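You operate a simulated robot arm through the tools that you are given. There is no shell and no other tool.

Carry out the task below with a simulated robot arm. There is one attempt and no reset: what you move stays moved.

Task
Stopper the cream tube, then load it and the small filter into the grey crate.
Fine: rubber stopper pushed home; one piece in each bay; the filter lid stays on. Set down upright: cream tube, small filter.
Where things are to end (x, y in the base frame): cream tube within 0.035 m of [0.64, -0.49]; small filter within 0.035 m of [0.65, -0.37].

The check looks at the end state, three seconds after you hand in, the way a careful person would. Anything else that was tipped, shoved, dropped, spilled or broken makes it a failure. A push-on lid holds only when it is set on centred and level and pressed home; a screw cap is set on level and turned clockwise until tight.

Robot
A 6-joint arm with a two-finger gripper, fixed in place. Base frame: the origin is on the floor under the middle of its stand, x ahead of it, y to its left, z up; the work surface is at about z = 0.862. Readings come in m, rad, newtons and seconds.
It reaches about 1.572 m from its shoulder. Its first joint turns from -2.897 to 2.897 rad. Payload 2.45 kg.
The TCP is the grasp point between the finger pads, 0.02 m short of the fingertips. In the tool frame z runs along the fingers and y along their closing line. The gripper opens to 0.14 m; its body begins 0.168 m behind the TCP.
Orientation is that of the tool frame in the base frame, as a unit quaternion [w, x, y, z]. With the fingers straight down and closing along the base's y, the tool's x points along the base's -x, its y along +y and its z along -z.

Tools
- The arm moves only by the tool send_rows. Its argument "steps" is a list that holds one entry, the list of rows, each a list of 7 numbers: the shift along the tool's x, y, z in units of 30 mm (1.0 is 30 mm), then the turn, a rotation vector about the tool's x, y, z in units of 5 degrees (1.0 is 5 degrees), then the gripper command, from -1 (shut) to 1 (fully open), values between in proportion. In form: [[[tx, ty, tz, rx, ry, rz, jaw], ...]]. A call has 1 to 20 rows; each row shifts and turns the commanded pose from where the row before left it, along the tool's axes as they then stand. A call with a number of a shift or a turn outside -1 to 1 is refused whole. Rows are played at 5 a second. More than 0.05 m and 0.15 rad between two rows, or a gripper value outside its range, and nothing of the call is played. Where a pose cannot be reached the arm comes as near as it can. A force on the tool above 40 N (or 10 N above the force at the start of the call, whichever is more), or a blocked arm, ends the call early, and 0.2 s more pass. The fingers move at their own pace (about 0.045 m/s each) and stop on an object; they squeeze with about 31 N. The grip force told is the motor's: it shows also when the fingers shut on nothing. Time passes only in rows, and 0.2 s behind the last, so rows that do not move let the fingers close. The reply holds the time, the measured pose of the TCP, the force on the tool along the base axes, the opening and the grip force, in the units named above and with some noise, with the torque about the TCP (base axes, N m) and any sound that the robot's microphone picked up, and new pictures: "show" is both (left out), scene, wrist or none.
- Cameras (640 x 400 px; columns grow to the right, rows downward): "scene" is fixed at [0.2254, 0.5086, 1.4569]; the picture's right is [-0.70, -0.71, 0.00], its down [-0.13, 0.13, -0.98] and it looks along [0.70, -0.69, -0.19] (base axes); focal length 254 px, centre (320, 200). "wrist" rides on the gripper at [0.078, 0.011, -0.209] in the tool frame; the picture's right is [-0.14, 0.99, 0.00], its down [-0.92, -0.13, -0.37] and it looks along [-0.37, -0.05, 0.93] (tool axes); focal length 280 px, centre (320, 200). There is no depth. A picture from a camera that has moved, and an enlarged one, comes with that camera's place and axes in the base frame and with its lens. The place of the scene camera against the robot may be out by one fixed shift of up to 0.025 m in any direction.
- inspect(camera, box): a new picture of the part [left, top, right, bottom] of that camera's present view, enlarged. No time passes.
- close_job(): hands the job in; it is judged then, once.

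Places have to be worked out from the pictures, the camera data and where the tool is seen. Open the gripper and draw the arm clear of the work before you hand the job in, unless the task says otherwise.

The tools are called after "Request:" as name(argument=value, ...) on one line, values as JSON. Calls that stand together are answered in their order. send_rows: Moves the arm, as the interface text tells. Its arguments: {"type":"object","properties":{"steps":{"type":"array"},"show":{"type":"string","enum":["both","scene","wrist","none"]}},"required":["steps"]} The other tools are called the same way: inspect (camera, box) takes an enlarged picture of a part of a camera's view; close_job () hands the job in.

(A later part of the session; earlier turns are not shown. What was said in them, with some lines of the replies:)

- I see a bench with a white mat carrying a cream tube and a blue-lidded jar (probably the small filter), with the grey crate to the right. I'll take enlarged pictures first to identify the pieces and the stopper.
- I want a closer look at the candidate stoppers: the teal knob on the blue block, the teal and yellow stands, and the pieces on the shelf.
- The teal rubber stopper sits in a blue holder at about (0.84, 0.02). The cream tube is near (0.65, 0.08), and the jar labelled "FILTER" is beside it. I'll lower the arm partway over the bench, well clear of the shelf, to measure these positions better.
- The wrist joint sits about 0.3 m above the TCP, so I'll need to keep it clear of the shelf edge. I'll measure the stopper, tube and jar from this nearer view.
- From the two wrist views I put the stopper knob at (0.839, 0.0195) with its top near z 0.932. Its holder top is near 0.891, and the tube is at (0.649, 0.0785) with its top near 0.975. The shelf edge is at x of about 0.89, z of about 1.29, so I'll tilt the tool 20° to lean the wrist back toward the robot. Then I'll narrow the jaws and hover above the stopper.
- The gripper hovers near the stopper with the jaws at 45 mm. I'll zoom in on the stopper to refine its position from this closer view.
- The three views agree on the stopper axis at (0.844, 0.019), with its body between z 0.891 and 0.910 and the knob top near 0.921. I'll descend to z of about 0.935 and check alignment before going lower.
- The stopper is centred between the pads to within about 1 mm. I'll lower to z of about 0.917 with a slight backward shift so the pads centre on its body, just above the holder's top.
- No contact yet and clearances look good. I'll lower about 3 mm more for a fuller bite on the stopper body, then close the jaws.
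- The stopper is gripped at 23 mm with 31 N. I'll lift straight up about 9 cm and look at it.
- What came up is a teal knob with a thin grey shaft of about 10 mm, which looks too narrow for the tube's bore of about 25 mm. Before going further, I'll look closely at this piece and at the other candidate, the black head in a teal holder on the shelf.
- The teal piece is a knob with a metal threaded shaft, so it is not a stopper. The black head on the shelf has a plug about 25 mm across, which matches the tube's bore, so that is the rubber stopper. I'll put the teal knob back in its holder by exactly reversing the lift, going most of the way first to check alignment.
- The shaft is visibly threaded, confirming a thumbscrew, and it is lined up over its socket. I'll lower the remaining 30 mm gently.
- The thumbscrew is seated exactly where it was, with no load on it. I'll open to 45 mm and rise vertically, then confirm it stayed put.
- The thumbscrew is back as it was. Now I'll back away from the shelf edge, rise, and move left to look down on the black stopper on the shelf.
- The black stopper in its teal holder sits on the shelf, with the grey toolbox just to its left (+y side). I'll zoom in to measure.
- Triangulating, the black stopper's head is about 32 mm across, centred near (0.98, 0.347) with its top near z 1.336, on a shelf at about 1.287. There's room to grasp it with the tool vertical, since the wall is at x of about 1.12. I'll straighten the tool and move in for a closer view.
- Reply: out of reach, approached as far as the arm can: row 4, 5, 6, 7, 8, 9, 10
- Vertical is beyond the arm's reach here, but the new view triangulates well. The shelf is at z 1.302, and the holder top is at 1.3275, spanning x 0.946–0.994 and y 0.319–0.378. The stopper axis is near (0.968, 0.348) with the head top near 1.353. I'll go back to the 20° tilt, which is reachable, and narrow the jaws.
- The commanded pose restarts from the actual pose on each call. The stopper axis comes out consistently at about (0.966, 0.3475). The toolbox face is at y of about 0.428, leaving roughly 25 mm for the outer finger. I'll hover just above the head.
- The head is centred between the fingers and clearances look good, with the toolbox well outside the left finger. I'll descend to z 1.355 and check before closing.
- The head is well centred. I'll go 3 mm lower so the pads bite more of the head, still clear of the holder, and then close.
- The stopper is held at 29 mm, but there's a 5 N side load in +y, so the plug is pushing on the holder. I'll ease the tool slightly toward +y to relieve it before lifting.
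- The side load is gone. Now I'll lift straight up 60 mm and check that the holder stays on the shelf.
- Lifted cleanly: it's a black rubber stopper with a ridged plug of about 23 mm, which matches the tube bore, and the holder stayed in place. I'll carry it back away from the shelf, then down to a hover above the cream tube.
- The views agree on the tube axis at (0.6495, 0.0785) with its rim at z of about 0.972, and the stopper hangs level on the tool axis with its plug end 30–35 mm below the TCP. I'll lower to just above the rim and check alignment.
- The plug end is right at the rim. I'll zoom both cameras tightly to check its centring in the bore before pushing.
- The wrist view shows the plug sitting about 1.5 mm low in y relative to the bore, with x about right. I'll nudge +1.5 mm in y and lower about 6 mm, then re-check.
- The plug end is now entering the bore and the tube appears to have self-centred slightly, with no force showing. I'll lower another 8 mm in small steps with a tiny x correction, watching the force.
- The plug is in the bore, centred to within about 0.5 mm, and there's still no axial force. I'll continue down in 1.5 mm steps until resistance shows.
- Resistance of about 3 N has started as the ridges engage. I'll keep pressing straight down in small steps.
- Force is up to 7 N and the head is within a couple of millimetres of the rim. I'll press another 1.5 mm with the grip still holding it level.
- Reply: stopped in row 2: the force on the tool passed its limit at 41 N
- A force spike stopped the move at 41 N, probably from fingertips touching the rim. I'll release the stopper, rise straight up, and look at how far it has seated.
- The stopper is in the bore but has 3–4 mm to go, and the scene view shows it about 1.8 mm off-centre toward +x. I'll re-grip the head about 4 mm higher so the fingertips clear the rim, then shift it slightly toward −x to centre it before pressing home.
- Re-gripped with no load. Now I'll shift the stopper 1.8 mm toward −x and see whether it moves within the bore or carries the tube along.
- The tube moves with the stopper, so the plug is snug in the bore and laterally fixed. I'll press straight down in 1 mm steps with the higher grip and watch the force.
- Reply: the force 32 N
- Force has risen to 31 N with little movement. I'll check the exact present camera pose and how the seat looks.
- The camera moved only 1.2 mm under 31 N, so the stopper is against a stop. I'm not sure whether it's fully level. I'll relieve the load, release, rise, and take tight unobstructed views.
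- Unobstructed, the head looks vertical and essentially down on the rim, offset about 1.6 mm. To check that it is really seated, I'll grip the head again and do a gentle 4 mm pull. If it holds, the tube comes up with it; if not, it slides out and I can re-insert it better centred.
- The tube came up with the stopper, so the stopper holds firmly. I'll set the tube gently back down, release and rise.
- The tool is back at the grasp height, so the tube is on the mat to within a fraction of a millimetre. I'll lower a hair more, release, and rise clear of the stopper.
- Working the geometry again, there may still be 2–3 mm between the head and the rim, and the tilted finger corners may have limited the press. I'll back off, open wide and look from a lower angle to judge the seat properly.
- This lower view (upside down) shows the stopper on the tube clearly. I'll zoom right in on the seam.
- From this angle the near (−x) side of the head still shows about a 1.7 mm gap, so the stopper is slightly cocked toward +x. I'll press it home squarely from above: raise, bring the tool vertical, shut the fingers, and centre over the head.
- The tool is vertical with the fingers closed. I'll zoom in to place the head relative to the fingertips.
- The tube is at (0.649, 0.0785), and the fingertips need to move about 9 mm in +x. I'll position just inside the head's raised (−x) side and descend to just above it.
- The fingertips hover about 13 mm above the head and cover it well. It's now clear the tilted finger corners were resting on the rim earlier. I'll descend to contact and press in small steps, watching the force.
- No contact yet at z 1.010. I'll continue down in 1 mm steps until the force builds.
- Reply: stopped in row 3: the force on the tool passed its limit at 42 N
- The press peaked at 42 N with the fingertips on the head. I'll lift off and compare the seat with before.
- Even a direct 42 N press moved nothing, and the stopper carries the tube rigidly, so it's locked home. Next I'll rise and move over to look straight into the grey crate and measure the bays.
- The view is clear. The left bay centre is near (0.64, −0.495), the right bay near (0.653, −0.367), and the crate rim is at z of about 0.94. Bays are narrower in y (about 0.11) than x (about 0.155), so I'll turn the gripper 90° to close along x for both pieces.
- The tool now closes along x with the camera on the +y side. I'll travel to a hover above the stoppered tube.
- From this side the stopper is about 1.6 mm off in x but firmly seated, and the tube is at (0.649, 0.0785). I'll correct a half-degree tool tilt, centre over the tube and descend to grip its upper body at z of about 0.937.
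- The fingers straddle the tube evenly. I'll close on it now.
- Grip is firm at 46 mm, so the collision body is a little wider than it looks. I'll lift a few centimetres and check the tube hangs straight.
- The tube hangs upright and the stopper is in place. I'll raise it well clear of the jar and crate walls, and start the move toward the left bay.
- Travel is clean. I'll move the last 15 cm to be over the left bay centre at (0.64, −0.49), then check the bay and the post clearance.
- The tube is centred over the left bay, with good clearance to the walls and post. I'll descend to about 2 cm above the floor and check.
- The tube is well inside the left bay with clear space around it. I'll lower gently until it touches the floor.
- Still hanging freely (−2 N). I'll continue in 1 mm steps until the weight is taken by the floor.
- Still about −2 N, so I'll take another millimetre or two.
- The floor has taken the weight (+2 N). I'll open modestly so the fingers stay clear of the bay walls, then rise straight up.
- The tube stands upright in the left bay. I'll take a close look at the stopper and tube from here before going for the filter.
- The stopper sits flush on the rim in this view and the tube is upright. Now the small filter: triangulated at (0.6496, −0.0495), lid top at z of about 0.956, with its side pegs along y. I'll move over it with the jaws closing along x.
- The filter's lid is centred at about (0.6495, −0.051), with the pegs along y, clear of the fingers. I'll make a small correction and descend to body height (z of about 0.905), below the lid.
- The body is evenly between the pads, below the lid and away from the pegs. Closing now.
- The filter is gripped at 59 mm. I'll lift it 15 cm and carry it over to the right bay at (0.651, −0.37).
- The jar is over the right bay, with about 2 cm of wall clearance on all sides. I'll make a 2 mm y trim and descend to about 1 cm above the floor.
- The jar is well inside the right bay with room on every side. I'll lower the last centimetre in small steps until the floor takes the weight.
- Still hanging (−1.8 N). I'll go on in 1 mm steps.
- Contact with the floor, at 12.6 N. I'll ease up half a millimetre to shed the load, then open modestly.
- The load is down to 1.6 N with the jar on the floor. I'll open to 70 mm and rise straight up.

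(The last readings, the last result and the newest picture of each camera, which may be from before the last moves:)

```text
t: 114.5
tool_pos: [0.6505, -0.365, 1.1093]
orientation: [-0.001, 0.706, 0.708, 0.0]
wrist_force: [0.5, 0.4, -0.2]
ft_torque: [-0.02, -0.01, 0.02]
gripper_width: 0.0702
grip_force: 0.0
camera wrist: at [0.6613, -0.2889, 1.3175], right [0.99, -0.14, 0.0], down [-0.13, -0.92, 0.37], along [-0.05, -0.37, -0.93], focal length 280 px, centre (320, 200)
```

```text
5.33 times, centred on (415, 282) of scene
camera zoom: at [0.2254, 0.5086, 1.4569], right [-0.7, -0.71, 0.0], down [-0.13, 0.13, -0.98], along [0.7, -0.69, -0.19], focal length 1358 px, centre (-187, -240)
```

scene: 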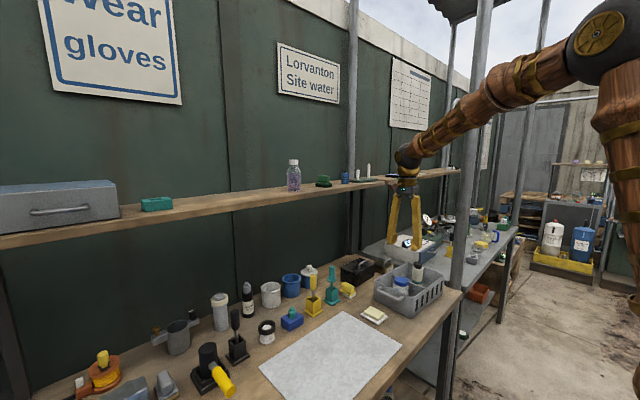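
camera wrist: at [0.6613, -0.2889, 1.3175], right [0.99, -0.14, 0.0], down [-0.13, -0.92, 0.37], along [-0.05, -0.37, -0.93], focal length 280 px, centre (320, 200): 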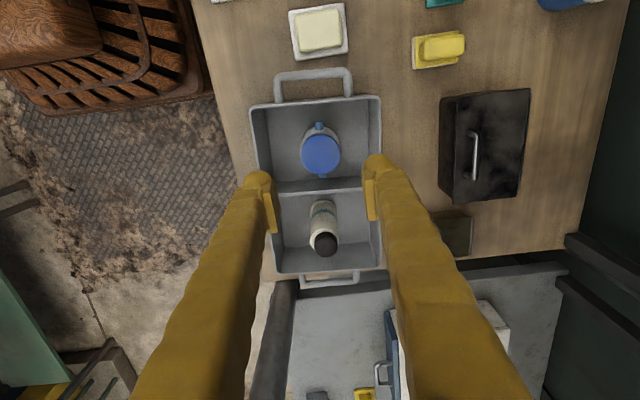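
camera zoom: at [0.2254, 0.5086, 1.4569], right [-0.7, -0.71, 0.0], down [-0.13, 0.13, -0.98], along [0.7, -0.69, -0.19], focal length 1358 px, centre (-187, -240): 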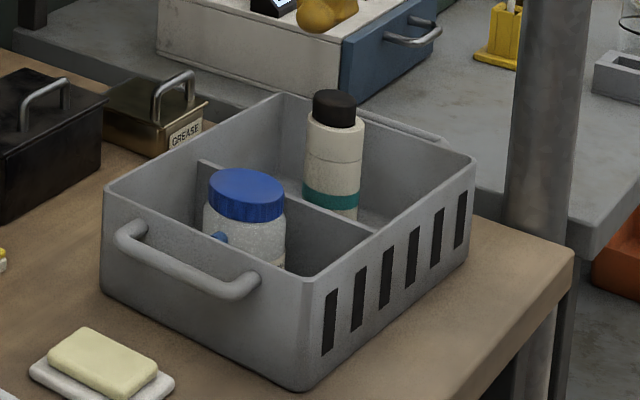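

Both pieces stand upright, one in each bay, the stopper on the tube and the blue lid on the filter. I'll open fully, raise the arm well clear and take a last look at everything.

Request:
send_rows(steps=[[[0, 0, -0.9, 0, 0, 0, 0.3], [0, 0, -0.9, 0, 0, 0, 0.6], [0, 0, -0.9, 0, 0, 0, 1], [0, 0, -0.9, 0, 0, 0, 1], [0, 0, -0.9, 0, 0, 0, 1], [0, 0, -0.9, 0, 0, 0, 1], [0, 0, -0.9, 0, 0, 0, 1], [0.8, -0.5, -0.3, 0, 0, 0, 1], [0.8, -0.5, -0.3, 0, 0, 0, 1], [0.8, -0.5, -0.3, 0, 0, 0, 1], [0.8, -0.5, -0.3, 0, 0, 0, 1], [0.8, -0.5, -0.3, 0, 0, 0, 1], [0.8, -0.5, -0.3, 0, 0, 0, 1], [0, 0, 0, 0, 0, 0, 1]]])

Request:
inspect(camera="scene", box=[370, 245, 460, 320])

Request:
inspect(camera="scene", box=[240, 240, 480, 390])

Request:
inspect(camera="scene", box=[405, 255, 440, 290])

```text
t: 117.5
tool_pos: [0.5624, -0.2227, 1.3509]
orientation: [0.0, 0.706, 0.708, 0.0]
wrist_force: [-0.5, -0.1, 0.0]
ft_torque: [0.02, 0.01, -0.03]
gripper_width: 0.1398
grip_force: 0.1
camera wrist: at [0.5722, -0.1459, 1.5607], right [0.99, -0.14, 0.0], down [-0.13, -0.92, 0.37], along [-0.05, -0.37, -0.93], focal length 280 px, centre (320, 200)
```

scene: 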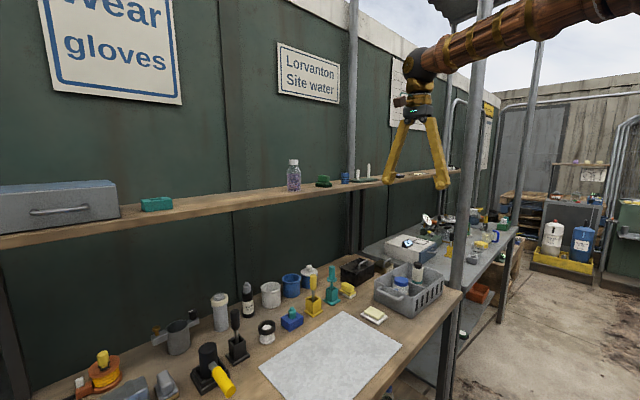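
wrist: 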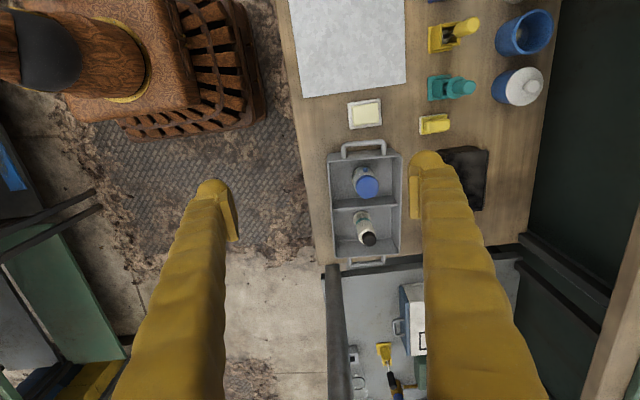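

```text
5.33 times, centred on (415, 282) of scene
camera zoom: at [0.2254, 0.5086, 1.4569], right [-0.7, -0.71, 0.0], down [-0.13, 0.13, -0.98], along [0.7, -0.69, -0.19], focal length 1358 px, centre (-187, -240)
```

zoom: 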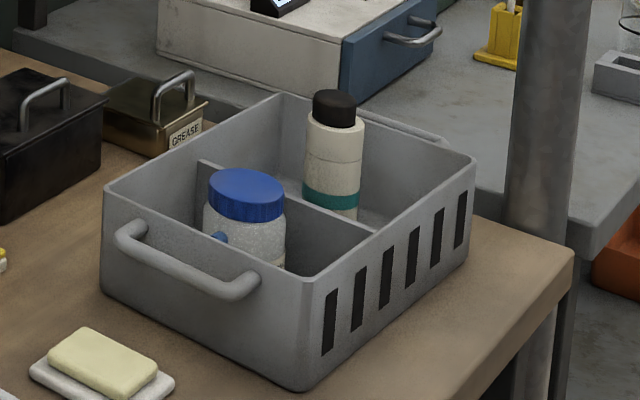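

```text
2.67 times, centred on (360, 315) of scene
camera zoom: at [0.2254, 0.5086, 1.4569], right [-0.7, -0.71, 0.0], down [-0.13, 0.13, -0.98], along [0.7, -0.69, -0.19], focal length 679 px, centre (213, -107)
```

zoom: 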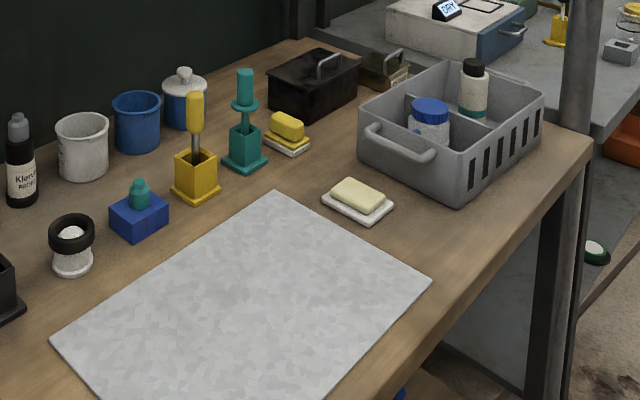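

```text
11.43 times, centred on (422, 272) of scene
camera zoom: at [0.2254, 0.5086, 1.4569], right [-0.7, -0.71, 0.0], down [-0.13, 0.13, -0.98], along [0.7, -0.69, -0.19], focal length 2909 px, centre (-851, -629)
```

zoom: 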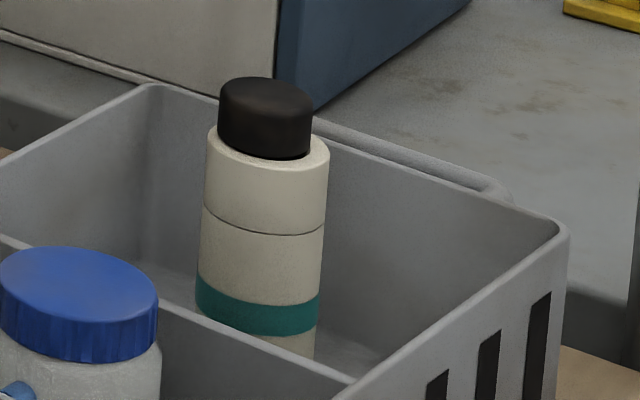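

Everything looks right. The tube is stoppered and upright in the left bay at about (0.64, −0.489). The filter is upright with its lid on in the right bay at about (0.651, −0.368). The thumbscrew is back in its holder, nothing else was disturbed, and the arm is open and clear, so I'm handing in.

Request:
close_job()

```text
The job is handed in.
```

I stoppered the cream tube and loaded it and the small filter into the grey crate, then handed the job in. One point is uncertain: the stopper seats slightly off-centre.

| Piece | Where it ended (x, y) | State |
|---|---|---|
| Cream tube | about (0.64, −0.489), left bay | upright, stopper on |
| Small filter | about (0.651, −0.368), right bay | upright, lid on |

- **Stopper seat:** it sits about 1.6 mm off the tube's axis, toward +x. From some angles there looked to be a gap of 1–2 mm under part of its head. It held when I lifted the tube by it, and pressing on it with about 42 N didn't move it. I took that as home, but I couldn't confirm the gap is fully closed.
- **Wrong piece lifted first:** I picked up the teal thumbscrew in the blue holder, thinking it was the stopper. I set it back in its holder and it looked the same as before. The real stopper was the black one in the teal holder on the shelf; that holder is now empty.

The last pictures show nothing else tipped or moved. The gripper is open and the arm is raised clear of the bench.
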